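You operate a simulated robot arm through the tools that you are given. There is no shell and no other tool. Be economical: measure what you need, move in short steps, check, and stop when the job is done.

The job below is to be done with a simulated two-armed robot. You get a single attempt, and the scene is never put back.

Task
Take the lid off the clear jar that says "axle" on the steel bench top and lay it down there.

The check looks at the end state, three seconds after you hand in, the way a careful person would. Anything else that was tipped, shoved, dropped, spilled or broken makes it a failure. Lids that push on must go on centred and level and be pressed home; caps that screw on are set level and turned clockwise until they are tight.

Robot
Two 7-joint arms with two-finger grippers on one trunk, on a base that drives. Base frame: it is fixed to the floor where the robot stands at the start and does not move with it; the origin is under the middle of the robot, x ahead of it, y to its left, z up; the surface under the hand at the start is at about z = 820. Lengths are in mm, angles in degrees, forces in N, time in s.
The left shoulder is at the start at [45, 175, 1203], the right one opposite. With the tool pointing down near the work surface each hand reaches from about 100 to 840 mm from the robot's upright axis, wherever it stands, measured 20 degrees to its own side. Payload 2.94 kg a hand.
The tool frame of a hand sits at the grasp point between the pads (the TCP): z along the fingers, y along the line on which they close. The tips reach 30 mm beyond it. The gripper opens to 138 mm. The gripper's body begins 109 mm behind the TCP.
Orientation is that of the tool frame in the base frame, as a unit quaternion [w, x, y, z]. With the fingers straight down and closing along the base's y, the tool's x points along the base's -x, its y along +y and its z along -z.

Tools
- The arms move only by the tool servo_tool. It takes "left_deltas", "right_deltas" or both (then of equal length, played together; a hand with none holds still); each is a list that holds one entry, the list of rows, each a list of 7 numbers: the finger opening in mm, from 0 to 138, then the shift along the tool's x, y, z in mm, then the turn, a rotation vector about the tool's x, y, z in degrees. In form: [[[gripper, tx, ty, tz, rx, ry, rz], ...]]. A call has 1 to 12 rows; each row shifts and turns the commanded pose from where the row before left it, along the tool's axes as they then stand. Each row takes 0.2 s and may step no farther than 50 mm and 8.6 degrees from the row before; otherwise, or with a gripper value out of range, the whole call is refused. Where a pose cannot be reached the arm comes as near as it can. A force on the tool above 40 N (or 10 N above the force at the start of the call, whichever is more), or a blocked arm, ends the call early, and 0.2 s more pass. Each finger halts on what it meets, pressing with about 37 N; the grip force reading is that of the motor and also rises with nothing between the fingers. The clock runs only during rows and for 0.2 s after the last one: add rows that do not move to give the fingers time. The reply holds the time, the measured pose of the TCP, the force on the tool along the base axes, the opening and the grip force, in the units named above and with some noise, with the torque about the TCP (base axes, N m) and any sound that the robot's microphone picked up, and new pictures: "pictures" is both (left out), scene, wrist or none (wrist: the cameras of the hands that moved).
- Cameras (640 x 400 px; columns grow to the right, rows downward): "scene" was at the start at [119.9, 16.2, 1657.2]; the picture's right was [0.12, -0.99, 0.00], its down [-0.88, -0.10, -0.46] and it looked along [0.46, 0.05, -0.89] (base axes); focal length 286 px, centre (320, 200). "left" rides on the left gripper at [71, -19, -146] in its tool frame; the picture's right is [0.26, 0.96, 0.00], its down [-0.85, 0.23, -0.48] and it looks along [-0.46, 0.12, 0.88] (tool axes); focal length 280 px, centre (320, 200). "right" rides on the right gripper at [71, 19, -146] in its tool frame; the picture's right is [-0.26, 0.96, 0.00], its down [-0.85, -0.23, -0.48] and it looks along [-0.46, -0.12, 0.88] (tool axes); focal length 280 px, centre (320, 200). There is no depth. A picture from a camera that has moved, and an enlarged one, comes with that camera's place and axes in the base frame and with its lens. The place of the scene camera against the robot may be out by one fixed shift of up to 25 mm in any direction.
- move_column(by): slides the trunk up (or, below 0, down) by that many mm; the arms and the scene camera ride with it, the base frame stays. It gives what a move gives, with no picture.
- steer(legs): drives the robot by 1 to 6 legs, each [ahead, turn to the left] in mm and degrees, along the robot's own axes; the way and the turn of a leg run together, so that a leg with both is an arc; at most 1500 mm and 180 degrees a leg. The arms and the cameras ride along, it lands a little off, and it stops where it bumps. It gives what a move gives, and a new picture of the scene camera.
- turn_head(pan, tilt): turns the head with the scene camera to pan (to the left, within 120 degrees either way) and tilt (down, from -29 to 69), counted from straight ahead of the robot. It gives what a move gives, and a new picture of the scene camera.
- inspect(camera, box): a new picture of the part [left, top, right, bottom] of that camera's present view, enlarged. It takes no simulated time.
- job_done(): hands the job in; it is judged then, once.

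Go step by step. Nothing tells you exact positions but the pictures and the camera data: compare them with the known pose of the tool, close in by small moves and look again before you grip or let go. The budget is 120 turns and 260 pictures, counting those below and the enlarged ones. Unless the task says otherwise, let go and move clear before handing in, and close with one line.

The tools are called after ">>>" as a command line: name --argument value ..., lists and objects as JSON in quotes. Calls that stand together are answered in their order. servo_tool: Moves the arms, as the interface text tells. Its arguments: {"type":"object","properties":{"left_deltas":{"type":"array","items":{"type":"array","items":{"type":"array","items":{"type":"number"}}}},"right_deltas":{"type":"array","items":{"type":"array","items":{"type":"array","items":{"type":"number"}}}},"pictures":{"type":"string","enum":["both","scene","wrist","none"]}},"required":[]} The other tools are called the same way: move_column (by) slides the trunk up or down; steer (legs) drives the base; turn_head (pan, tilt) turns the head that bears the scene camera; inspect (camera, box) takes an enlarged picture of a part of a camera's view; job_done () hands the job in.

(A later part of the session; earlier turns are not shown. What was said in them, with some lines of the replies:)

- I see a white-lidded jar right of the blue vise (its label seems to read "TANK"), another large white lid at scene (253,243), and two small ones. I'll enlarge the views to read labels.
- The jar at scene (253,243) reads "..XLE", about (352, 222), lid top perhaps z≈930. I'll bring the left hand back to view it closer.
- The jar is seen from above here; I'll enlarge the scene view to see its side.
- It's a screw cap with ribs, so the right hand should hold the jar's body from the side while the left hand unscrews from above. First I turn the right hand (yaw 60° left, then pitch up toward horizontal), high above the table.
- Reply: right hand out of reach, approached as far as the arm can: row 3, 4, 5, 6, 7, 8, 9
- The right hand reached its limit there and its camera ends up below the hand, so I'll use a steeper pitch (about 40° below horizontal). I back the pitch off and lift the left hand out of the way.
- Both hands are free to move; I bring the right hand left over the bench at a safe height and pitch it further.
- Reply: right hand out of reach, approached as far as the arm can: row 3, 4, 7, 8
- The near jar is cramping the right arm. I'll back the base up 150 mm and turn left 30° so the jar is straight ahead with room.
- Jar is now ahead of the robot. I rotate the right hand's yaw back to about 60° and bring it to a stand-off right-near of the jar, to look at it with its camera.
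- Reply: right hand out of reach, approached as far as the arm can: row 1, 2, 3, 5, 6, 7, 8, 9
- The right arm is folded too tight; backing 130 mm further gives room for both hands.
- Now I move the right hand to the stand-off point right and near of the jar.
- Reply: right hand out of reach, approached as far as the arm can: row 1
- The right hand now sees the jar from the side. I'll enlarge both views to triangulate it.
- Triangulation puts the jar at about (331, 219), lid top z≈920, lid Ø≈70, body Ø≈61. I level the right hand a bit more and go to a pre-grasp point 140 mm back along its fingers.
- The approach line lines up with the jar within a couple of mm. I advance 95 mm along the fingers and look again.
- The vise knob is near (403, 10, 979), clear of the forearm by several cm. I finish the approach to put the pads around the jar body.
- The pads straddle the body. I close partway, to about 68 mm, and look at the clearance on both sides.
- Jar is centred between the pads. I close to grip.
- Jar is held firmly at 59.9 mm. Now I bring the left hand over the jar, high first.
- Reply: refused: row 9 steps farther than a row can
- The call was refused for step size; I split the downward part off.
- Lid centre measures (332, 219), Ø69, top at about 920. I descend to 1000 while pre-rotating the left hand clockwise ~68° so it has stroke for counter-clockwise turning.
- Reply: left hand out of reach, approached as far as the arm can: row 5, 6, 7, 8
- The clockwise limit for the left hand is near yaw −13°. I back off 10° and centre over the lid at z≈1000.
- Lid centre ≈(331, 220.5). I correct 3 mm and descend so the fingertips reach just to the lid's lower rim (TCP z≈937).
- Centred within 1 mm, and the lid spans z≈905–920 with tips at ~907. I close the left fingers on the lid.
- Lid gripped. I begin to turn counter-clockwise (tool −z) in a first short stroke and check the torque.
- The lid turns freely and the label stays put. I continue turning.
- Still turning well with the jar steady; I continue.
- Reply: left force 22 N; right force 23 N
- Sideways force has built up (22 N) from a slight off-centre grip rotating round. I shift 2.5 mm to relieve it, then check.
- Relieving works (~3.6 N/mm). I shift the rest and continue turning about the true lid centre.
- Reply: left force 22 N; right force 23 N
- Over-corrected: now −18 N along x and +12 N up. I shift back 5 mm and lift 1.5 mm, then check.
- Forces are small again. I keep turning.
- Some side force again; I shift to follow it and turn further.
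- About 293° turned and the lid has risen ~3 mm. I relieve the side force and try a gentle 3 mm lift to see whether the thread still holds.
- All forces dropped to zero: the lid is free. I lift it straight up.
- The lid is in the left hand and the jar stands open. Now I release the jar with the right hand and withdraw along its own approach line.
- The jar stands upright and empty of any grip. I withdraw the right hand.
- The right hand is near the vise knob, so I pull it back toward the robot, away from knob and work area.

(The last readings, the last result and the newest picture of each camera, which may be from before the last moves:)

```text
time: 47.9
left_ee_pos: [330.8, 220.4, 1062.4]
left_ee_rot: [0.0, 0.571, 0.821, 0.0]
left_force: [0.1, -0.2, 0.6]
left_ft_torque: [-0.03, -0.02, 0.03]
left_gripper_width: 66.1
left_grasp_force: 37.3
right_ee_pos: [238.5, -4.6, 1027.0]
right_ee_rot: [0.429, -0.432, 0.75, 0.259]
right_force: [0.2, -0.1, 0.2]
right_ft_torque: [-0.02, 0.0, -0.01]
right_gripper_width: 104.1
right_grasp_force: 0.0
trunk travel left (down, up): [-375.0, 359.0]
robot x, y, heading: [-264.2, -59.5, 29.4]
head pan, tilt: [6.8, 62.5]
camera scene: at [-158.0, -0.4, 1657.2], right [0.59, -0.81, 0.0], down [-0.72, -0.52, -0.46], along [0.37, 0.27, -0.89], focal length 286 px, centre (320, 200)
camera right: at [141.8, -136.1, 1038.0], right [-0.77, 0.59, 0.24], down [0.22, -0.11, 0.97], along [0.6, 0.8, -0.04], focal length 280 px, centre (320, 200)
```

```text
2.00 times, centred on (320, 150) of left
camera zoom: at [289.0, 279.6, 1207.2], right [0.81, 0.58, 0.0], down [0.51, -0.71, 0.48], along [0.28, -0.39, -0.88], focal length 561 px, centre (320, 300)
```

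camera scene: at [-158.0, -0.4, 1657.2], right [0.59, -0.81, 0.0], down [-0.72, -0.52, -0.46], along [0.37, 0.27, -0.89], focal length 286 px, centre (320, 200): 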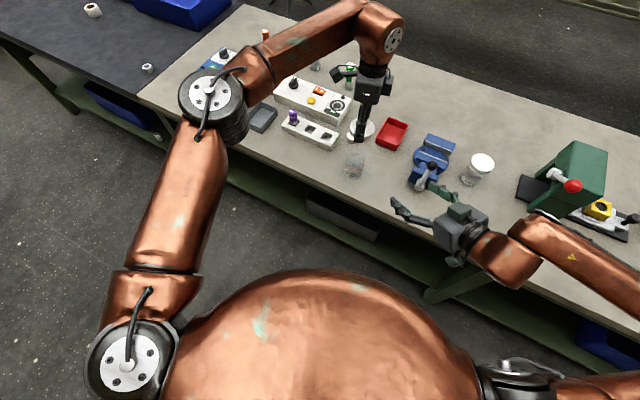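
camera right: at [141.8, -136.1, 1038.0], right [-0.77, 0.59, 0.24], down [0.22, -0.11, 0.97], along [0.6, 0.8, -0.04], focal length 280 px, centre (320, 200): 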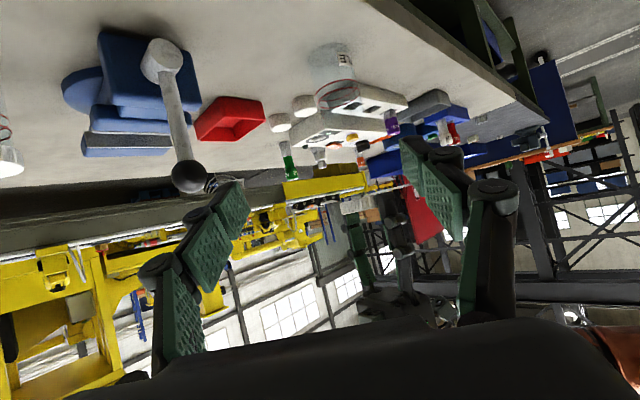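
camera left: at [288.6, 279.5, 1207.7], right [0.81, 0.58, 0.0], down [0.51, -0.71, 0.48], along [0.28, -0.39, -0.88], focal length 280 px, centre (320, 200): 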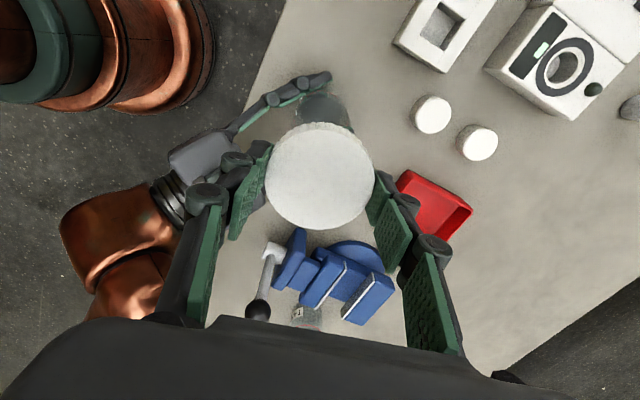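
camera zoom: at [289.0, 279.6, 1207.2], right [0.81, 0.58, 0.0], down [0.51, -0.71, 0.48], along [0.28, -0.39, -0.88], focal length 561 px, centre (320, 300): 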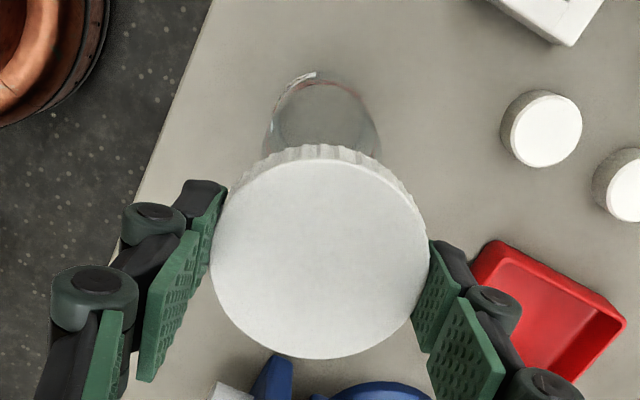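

The lid will go to open bench at about (355, 115), between jar and vise. I move over and descend partway.

>>> servo_tool --left_deltas '[[[50, -35.6, -4.7, 0, 0, 0, 0], [50, -35.6, -4.7, 0, 0, 0, 0], [50, -35.6, -4.7, 0, 0, 0, 0], [50, 0, 0, 40, 0, 0, 0], [50, 0, 0, 40, 0, 0, 0], [50, 0, 0, 40, 0, 0, 0], [50, 0, 0, 40, 0, 0, 0], [50, 0, 0, 0, 0, 0, 0]]]'

>>> inspect --camera "scene" --box '[320, 110, 440, 220]'

>>> inspect --camera "right" --box '[60, 20, 400, 240]'

```text
time: 49.7
left_ee_pos: [353.4, 115.2, 902.7]
left_ee_rot: [0.0, 0.57, 0.821, 0.0]
left_force: [0.4, 0.1, 1.0]
left_ft_torque: [0.02, 0.01, 0.02]
left_gripper_width: 66.3
left_grasp_force: 36.5
right_ee_pos: [239.2, -5.1, 1027.3]
right_ee_rot: [0.43, -0.431, 0.75, 0.259]
right_force: [0.6, -0.1, -0.3]
right_ft_torque: [0.01, 0.0, 0.01]
right_gripper_width: 103.9
right_grasp_force: 0.0
trunk travel left (down, up): [-375.0, 359.0]
robot x, y, heading: [-263.5, -62.2, 29.5]
head pan, tilt: [6.8, 62.5]
camera scene: at [-158.2, -1.2, 1657.2], right [0.59, -0.81, 0.0], down [-0.72, -0.52, -0.46], along [0.37, 0.27, -0.89], focal length 286 px, centre (320, 200)
camera left: at [311.9, 175.0, 1047.3], right [0.81, 0.58, 0.0], down [0.51, -0.71, 0.48], along [0.28, -0.39, -0.88], focal length 280 px, centre (320, 200)
```

scene: 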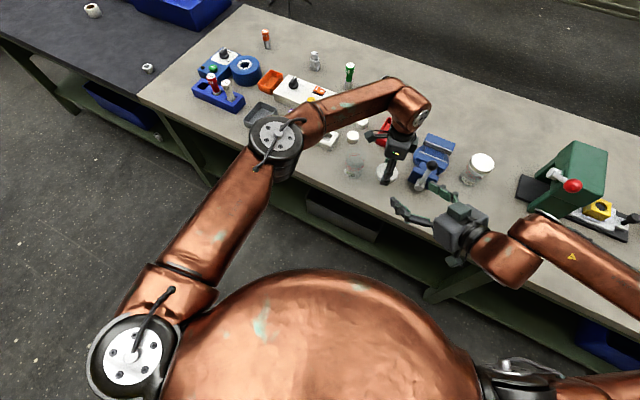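
left: 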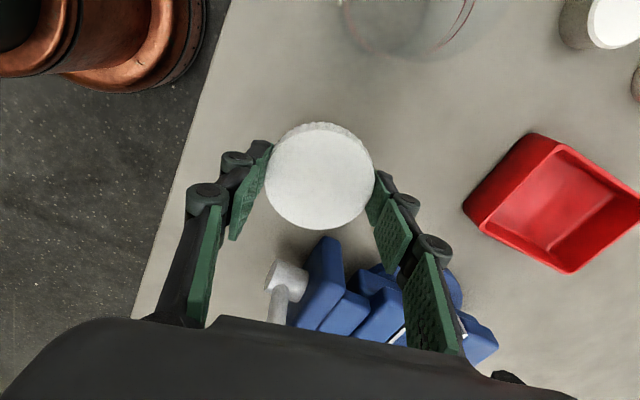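

```text
3.64 times, centred on (380, 165) of scene
camera zoom: at [-158.2, -1.2, 1657.2], right [0.59, -0.81, 0.0], down [-0.72, -0.52, -0.46], along [0.37, 0.27, -0.89], focal length 1038 px, centre (102, 327)
```

zoom: 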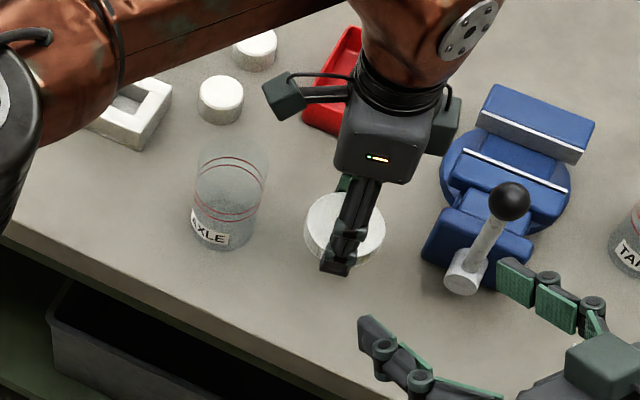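

```text
1.82 times, centred on (230, 130) of right
camera zoom: at [141.9, -136.3, 1038.0], right [-0.77, 0.59, 0.24], down [0.22, -0.11, 0.97], along [0.6, 0.8, -0.04], focal length 510 px, centre (484, 327)
```

zoom: 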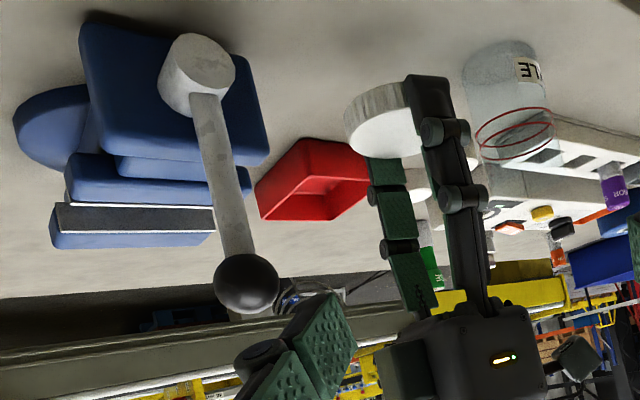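

Spot is clear. I lower to just above the bench, then in small steps until touch.

>>> servo_tool --left_deltas '[[[50, 0, 0, 20, 0, 0, 0], [50, 0, 0, 18, 0, 0, 0], [50, 0, 0, 5, 0, 0, 0], [50, 0, 0, 0, 0, 0, 0]]]' --pictures "none"

>>> inspect --camera "right" --box '[200, 20, 380, 140]'

```text
time: 50.7
left_ee_pos: [355.8, 116.4, 859.2]
left_ee_rot: [-0.001, 0.571, 0.821, 0.0]
left_force: [0.1, 0.3, 0.2]
left_ft_torque: [0.01, -0.03, -0.02]
left_gripper_width: 66.3
left_grasp_force: 36.8
right_ee_pos: [239.2, -3.9, 1026.1]
right_ee_rot: [0.43, -0.432, 0.75, 0.259]
right_force: [-0.2, -0.7, 0.4]
right_ft_torque: [0.0, 0.01, -0.01]
right_gripper_width: 104.1
right_grasp_force: 0.1
trunk travel left (down, up): [-375.0, 359.0]
robot x, y, heading: [-262.6, -60.6, 29.4]
head pan, tilt: [6.8, 62.5]
```

```text
3.33 times, centred on (290, 80) of right
camera zoom: at [142.0, -136.2, 1037.9], right [-0.77, 0.59, 0.24], down [0.22, -0.11, 0.97], along [0.6, 0.8, -0.04], focal length 935 px, centre (420, 600)
```

zoom: 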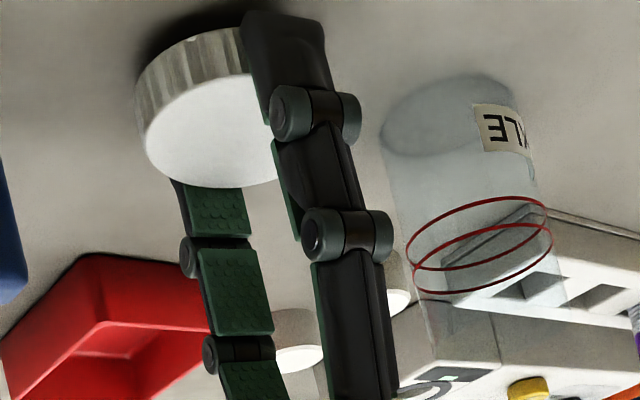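

Nearly down; lowering in small steps watching the force.

>>> servo_tool --left_deltas '[[[50, 0, 0, 1.5, 0, 0, 0], [50, 0, 0, 1.5, 0, 0, 0], [50, 0, 0, 1, 0, 0, 0], [50, 0, 0, 0, 0, 0, 0]]]' --pictures "none"

>>> servo_tool --left_deltas '[[[50, 0, 0, 1, 0, 0, 0], [50, 0, 0, 1, 0, 0, 0], [50, 0, 0, 0, 0, 0, 0]]]' --pictures "none"

```text
time: 51.7
left_ee_pos: [356.0, 117.0, 856.7]
left_ee_rot: [0.0, 0.571, 0.821, 0.0]
left_force: [-0.8, -1.0, 0.2]
left_ft_torque: [0.05, -0.01, 0.04]
left_gripper_width: 65.9
left_grasp_force: 36.7
right_ee_pos: [239.1, -4.9, 1026.3]
right_ee_rot: [0.43, -0.432, 0.749, 0.26]
right_force: [-0.3, -0.6, 0.3]
right_ft_torque: [0.03, 0.01, 0.02]
right_gripper_width: 104.1
right_grasp_force: 0.1
trunk travel left (down, up): [-375.0, 359.0]
robot x, y, heading: [-261.3, -61.1, 29.3]
head pan, tilt: [6.8, 62.5]
```

```text
time: 52.5
left_ee_pos: [355.0, 116.0, 854.3]
left_ee_rot: [0.0, 0.571, 0.821, 0.0]
left_force: [-0.2, 0.0, 0.0]
left_ft_torque: [0.02, -0.01, -0.02]
left_gripper_width: 66.3
left_grasp_force: 36.3
right_ee_pos: [238.9, -4.5, 1026.4]
right_ee_rot: [0.43, -0.431, 0.75, 0.258]
right_force: [0.3, -0.2, -0.2]
right_ft_torque: [0.02, -0.02, 0.0]
right_gripper_width: 103.7
right_grasp_force: 0.0
trunk travel left (down, up): [-375.0, 359.0]
robot x, y, heading: [-262.8, -62.5, 29.4]
head pan, tilt: [6.8, 62.5]
```

No contact yet at 854; continuing in 1 mm steps.

>>> servo_tool --left_deltas '[[[50, 0, 0, 1, 0, 0, 0], [50, 0, 0, 1, 0, 0, 0], [50, 0, 0, 0, 0, 0, 0]]]' --pictures "none"

>>> inspect --camera "right" --box '[200, 0, 380, 120]'

```text
time: 53.3
left_ee_pos: [354.8, 117.5, 853.4]
left_ee_rot: [0.0, 0.571, 0.821, -0.001]
left_force: [-0.7, -0.4, 0.0]
left_ft_torque: [-0.02, 0.01, 0.03]
left_gripper_width: 65.9
left_grasp_force: 36.9
right_ee_pos: [240.1, -4.8, 1026.6]
right_ee_rot: [0.429, -0.432, 0.75, 0.259]
right_force: [0.5, -0.5, 0.7]
right_ft_torque: [0.02, -0.02, 0.01]
right_gripper_width: 103.9
right_grasp_force: 0.1
trunk travel left (down, up): [-375.0, 359.0]
robot x, y, heading: [-262.4, -63.9, 29.3]
head pan, tilt: [6.8, 62.5]
```

```text
3.33 times, centred on (290, 60) of right
camera zoom: at [142.0, -136.2, 1037.9], right [-0.77, 0.59, 0.24], down [0.22, -0.11, 0.97], along [0.6, 0.8, -0.04], focal length 935 px, centre (420, 667)
```

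zoom: 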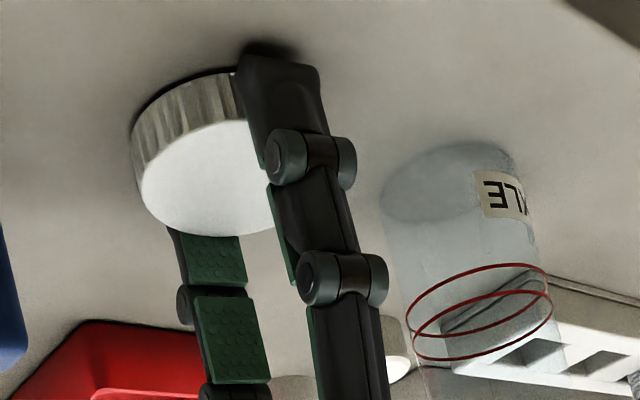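

>>> servo_tool --left_deltas '[[[50, 0, 0, 1, 0, 0, 0], [50, 0, 0, 1, 0, 0, 0], [50, 0, 0, 0, 0, 0, 0]]]' --pictures "none"

```text
time: 54.1
left_ee_pos: [355.9, 117.3, 850.9]
left_ee_rot: [-0.001, 0.57, 0.821, 0.0]
left_force: [0.4, -0.5, 0.3]
left_ft_torque: [0.02, 0.01, -0.01]
left_gripper_width: 66.0
left_grasp_force: 36.8
right_ee_pos: [239.4, -5.1, 1026.6]
right_ee_rot: [0.429, -0.432, 0.75, 0.259]
right_force: [0.2, -0.2, 0.4]
right_ft_torque: [0.0, -0.01, 0.01]
right_gripper_width: 103.9
right_grasp_force: 0.0
trunk travel left (down, up): [-375.0, 359.0]
robot x, y, heading: [-263.2, -64.2, 29.2]
head pan, tilt: [6.8, 62.5]
```

Still no touch at 851; continuing.

>>> servo_tool --left_deltas '[[[50, 0, 0, 1, 0, 0, 0], [50, 0, 0, 0.7, 0, 0, 0], [50, 0, 0, 0, 0, 0, 0]]]' --pictures "none"

>>> inspect --camera "right" --box '[220, 0, 320, 80]'

```text
time: 54.9
left_ee_pos: [356.5, 117.0, 849.7]
left_ee_rot: [0.001, 0.57, 0.821, 0.001]
left_force: [-0.5, 0.5, 7.1]
left_ft_torque: [-0.23, -0.03, -0.03]
left_gripper_width: 66.0
left_grasp_force: 37.1
right_ee_pos: [238.6, -5.0, 1026.8]
right_ee_rot: [0.43, -0.432, 0.75, 0.259]
right_force: [-0.6, 0.0, -1.0]
right_ft_torque: [0.0, 0.02, 0.0]
right_gripper_width: 104.1
right_grasp_force: 0.1
trunk travel left (down, up): [-375.0, 359.0]
robot x, y, heading: [-263.5, -61.9, 29.3]
head pan, tilt: [6.8, 62.5]
```

```text
5.00 times, centred on (270, 40) of right
camera zoom: at [141.4, -136.2, 1038.2], right [-0.77, 0.59, 0.24], down [0.22, -0.11, 0.97], along [0.6, 0.8, -0.04], focal length 1402 px, centre (570, 1000)
```

zoom: 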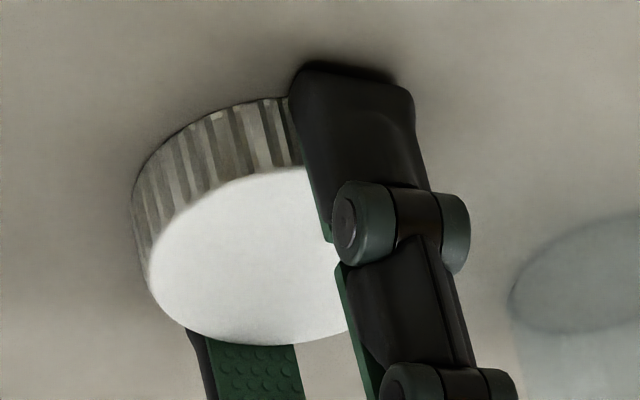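

Contact (7 N up), and the lid rests on the bench. I open the fingers and look.

>>> servo_tool --left_deltas '[[[68, 0, 0, -0.5, 0, 0, 0], [72, 0, 0, -0.5, 0, 0, 0], [80, 0, 0, 0, 0, 0, 0], [88, 0, 0, 0, 0, 0, 0], [88, 0, 0, 0, 0, 0, 0]]]' --pictures "wrist"

>>> inspect --camera "right" --box '[220, 0, 320, 80]'

```text
time: 56.1
left_ee_pos: [356.7, 116.9, 848.8]
left_ee_rot: [-0.001, 0.571, 0.821, 0.001]
left_force: [-0.3, -0.6, 0.2]
left_ft_torque: [0.02, 0.03, 0.02]
left_gripper_width: 88.3
left_grasp_force: 0.0
right_ee_pos: [239.5, -5.1, 1027.0]
right_ee_rot: [0.429, -0.432, 0.75, 0.259]
right_force: [0.2, 0.0, 0.4]
right_ft_torque: [0.0, 0.02, -0.01]
right_gripper_width: 104.0
right_grasp_force: 0.0
trunk travel left (down, up): [-375.0, 359.0]
robot x, y, heading: [-262.4, -63.7, 29.6]
head pan, tilt: [6.8, 62.5]
camera left: at [313.5, 176.2, 993.9], right [0.81, 0.58, 0.0], down [0.51, -0.71, 0.48], along [0.28, -0.39, -0.88], focal length 280 px, centre (320, 200)
```

left: 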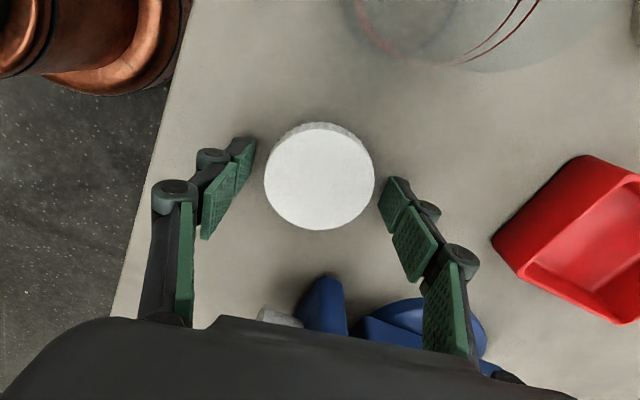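

```text
5.00 times, centred on (270, 40) of right
camera zoom: at [142.0, -136.2, 1037.9], right [-0.77, 0.59, 0.24], down [0.22, -0.11, 0.97], along [0.6, 0.8, -0.04], focal length 1402 px, centre (570, 1000)
```

zoom: 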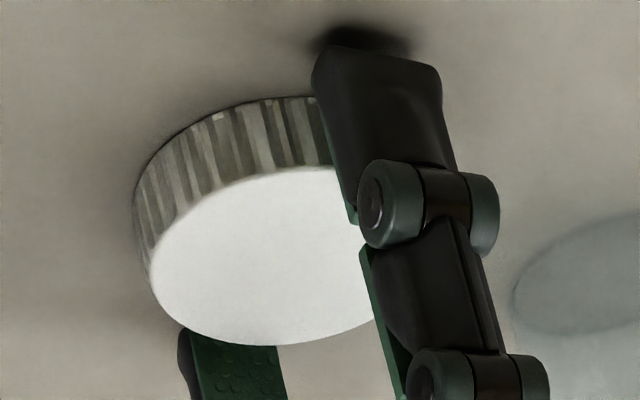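

The lid lies flat on the bench, free of the fingers. I raise the left hand clear.

>>> servo_tool --left_deltas '[[[88, 0, 0, -15, 0, 0, 0], [88, 0, 0, -35, 0, 0, 0], [88, 0, 0, -45, 0, 0, 0], [88, 0, 0, -45, 0, 0, 0], [88, 0, 0, -45, 0, 0, 0], [88, 0, 0, 0, 0, 0, 0]]]'

>>> inspect --camera "scene" --box '[300, 80, 480, 220]'

```text
time: 57.5
left_ee_pos: [356.4, 118.5, 1032.7]
left_ee_rot: [0.0, 0.571, 0.821, 0.0]
left_force: [1.0, -0.3, -0.4]
left_ft_torque: [0.0, -0.01, 0.02]
left_gripper_width: 87.9
left_grasp_force: 0.1
right_ee_pos: [240.0, -4.6, 1026.2]
right_ee_rot: [0.43, -0.431, 0.75, 0.259]
right_force: [-0.4, 0.3, 0.3]
right_ft_torque: [0.04, 0.0, 0.0]
right_gripper_width: 103.8
right_grasp_force: 0.0
trunk travel left (down, up): [-375.0, 359.0]
robot x, y, heading: [-260.2, -65.7, 29.3]
head pan, tilt: [6.8, 62.5]
camera scene: at [-157.4, -0.7, 1657.1], right [0.59, -0.81, 0.0], down [-0.72, -0.52, -0.46], along [0.37, 0.27, -0.89], focal length 286 px, centre (320, 200)
camera left: at [314.2, 176.8, 1177.2], right [0.81, 0.58, 0.0], down [0.51, -0.71, 0.48], along [0.28, -0.39, -0.88], focal length 280 px, centre (320, 200)
```

scene: 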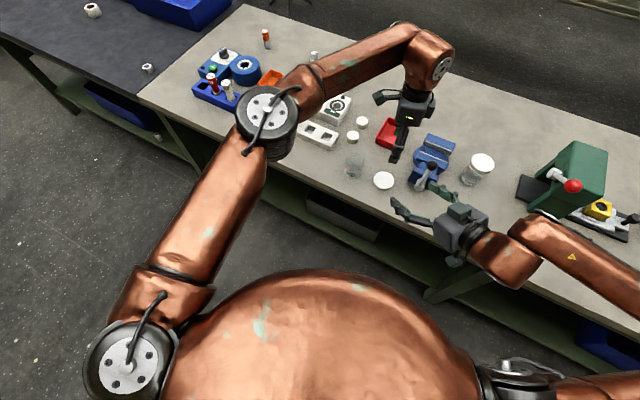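
left: 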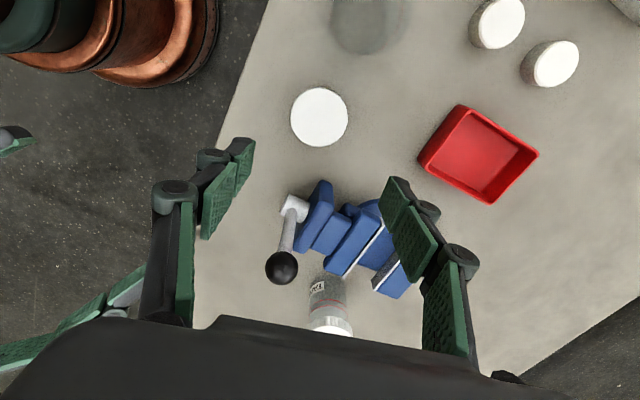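

```text
2.86 times, centred on (390, 150) of scene
camera zoom: at [-157.4, -0.7, 1657.1], right [0.59, -0.81, 0.0], down [-0.72, -0.52, -0.46], along [0.37, 0.27, -0.89], focal length 816 px, centre (120, 343)
```

zoom: 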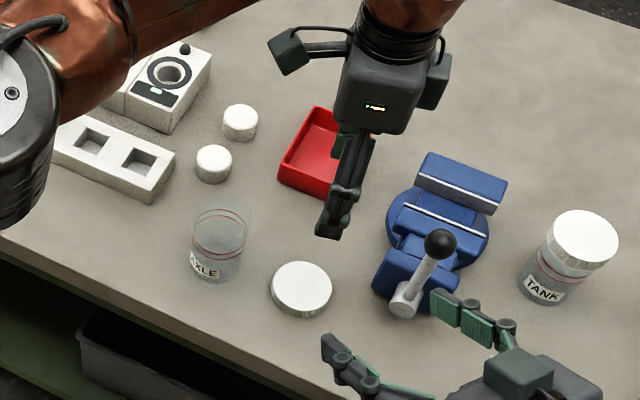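

The lid lies flat on the bench beside the upright, open AXLE jar. Everything else is undisturbed and both hands are clear, so I hand in.

>>> job_done

```text
The job is handed in.
```

I unscrewed the lid of the "axle" jar and laid it flat on the steel bench top beside the open, upright jar. In the last pictures nothing else looked disturbed, both hands were clear, and I have handed the job in.
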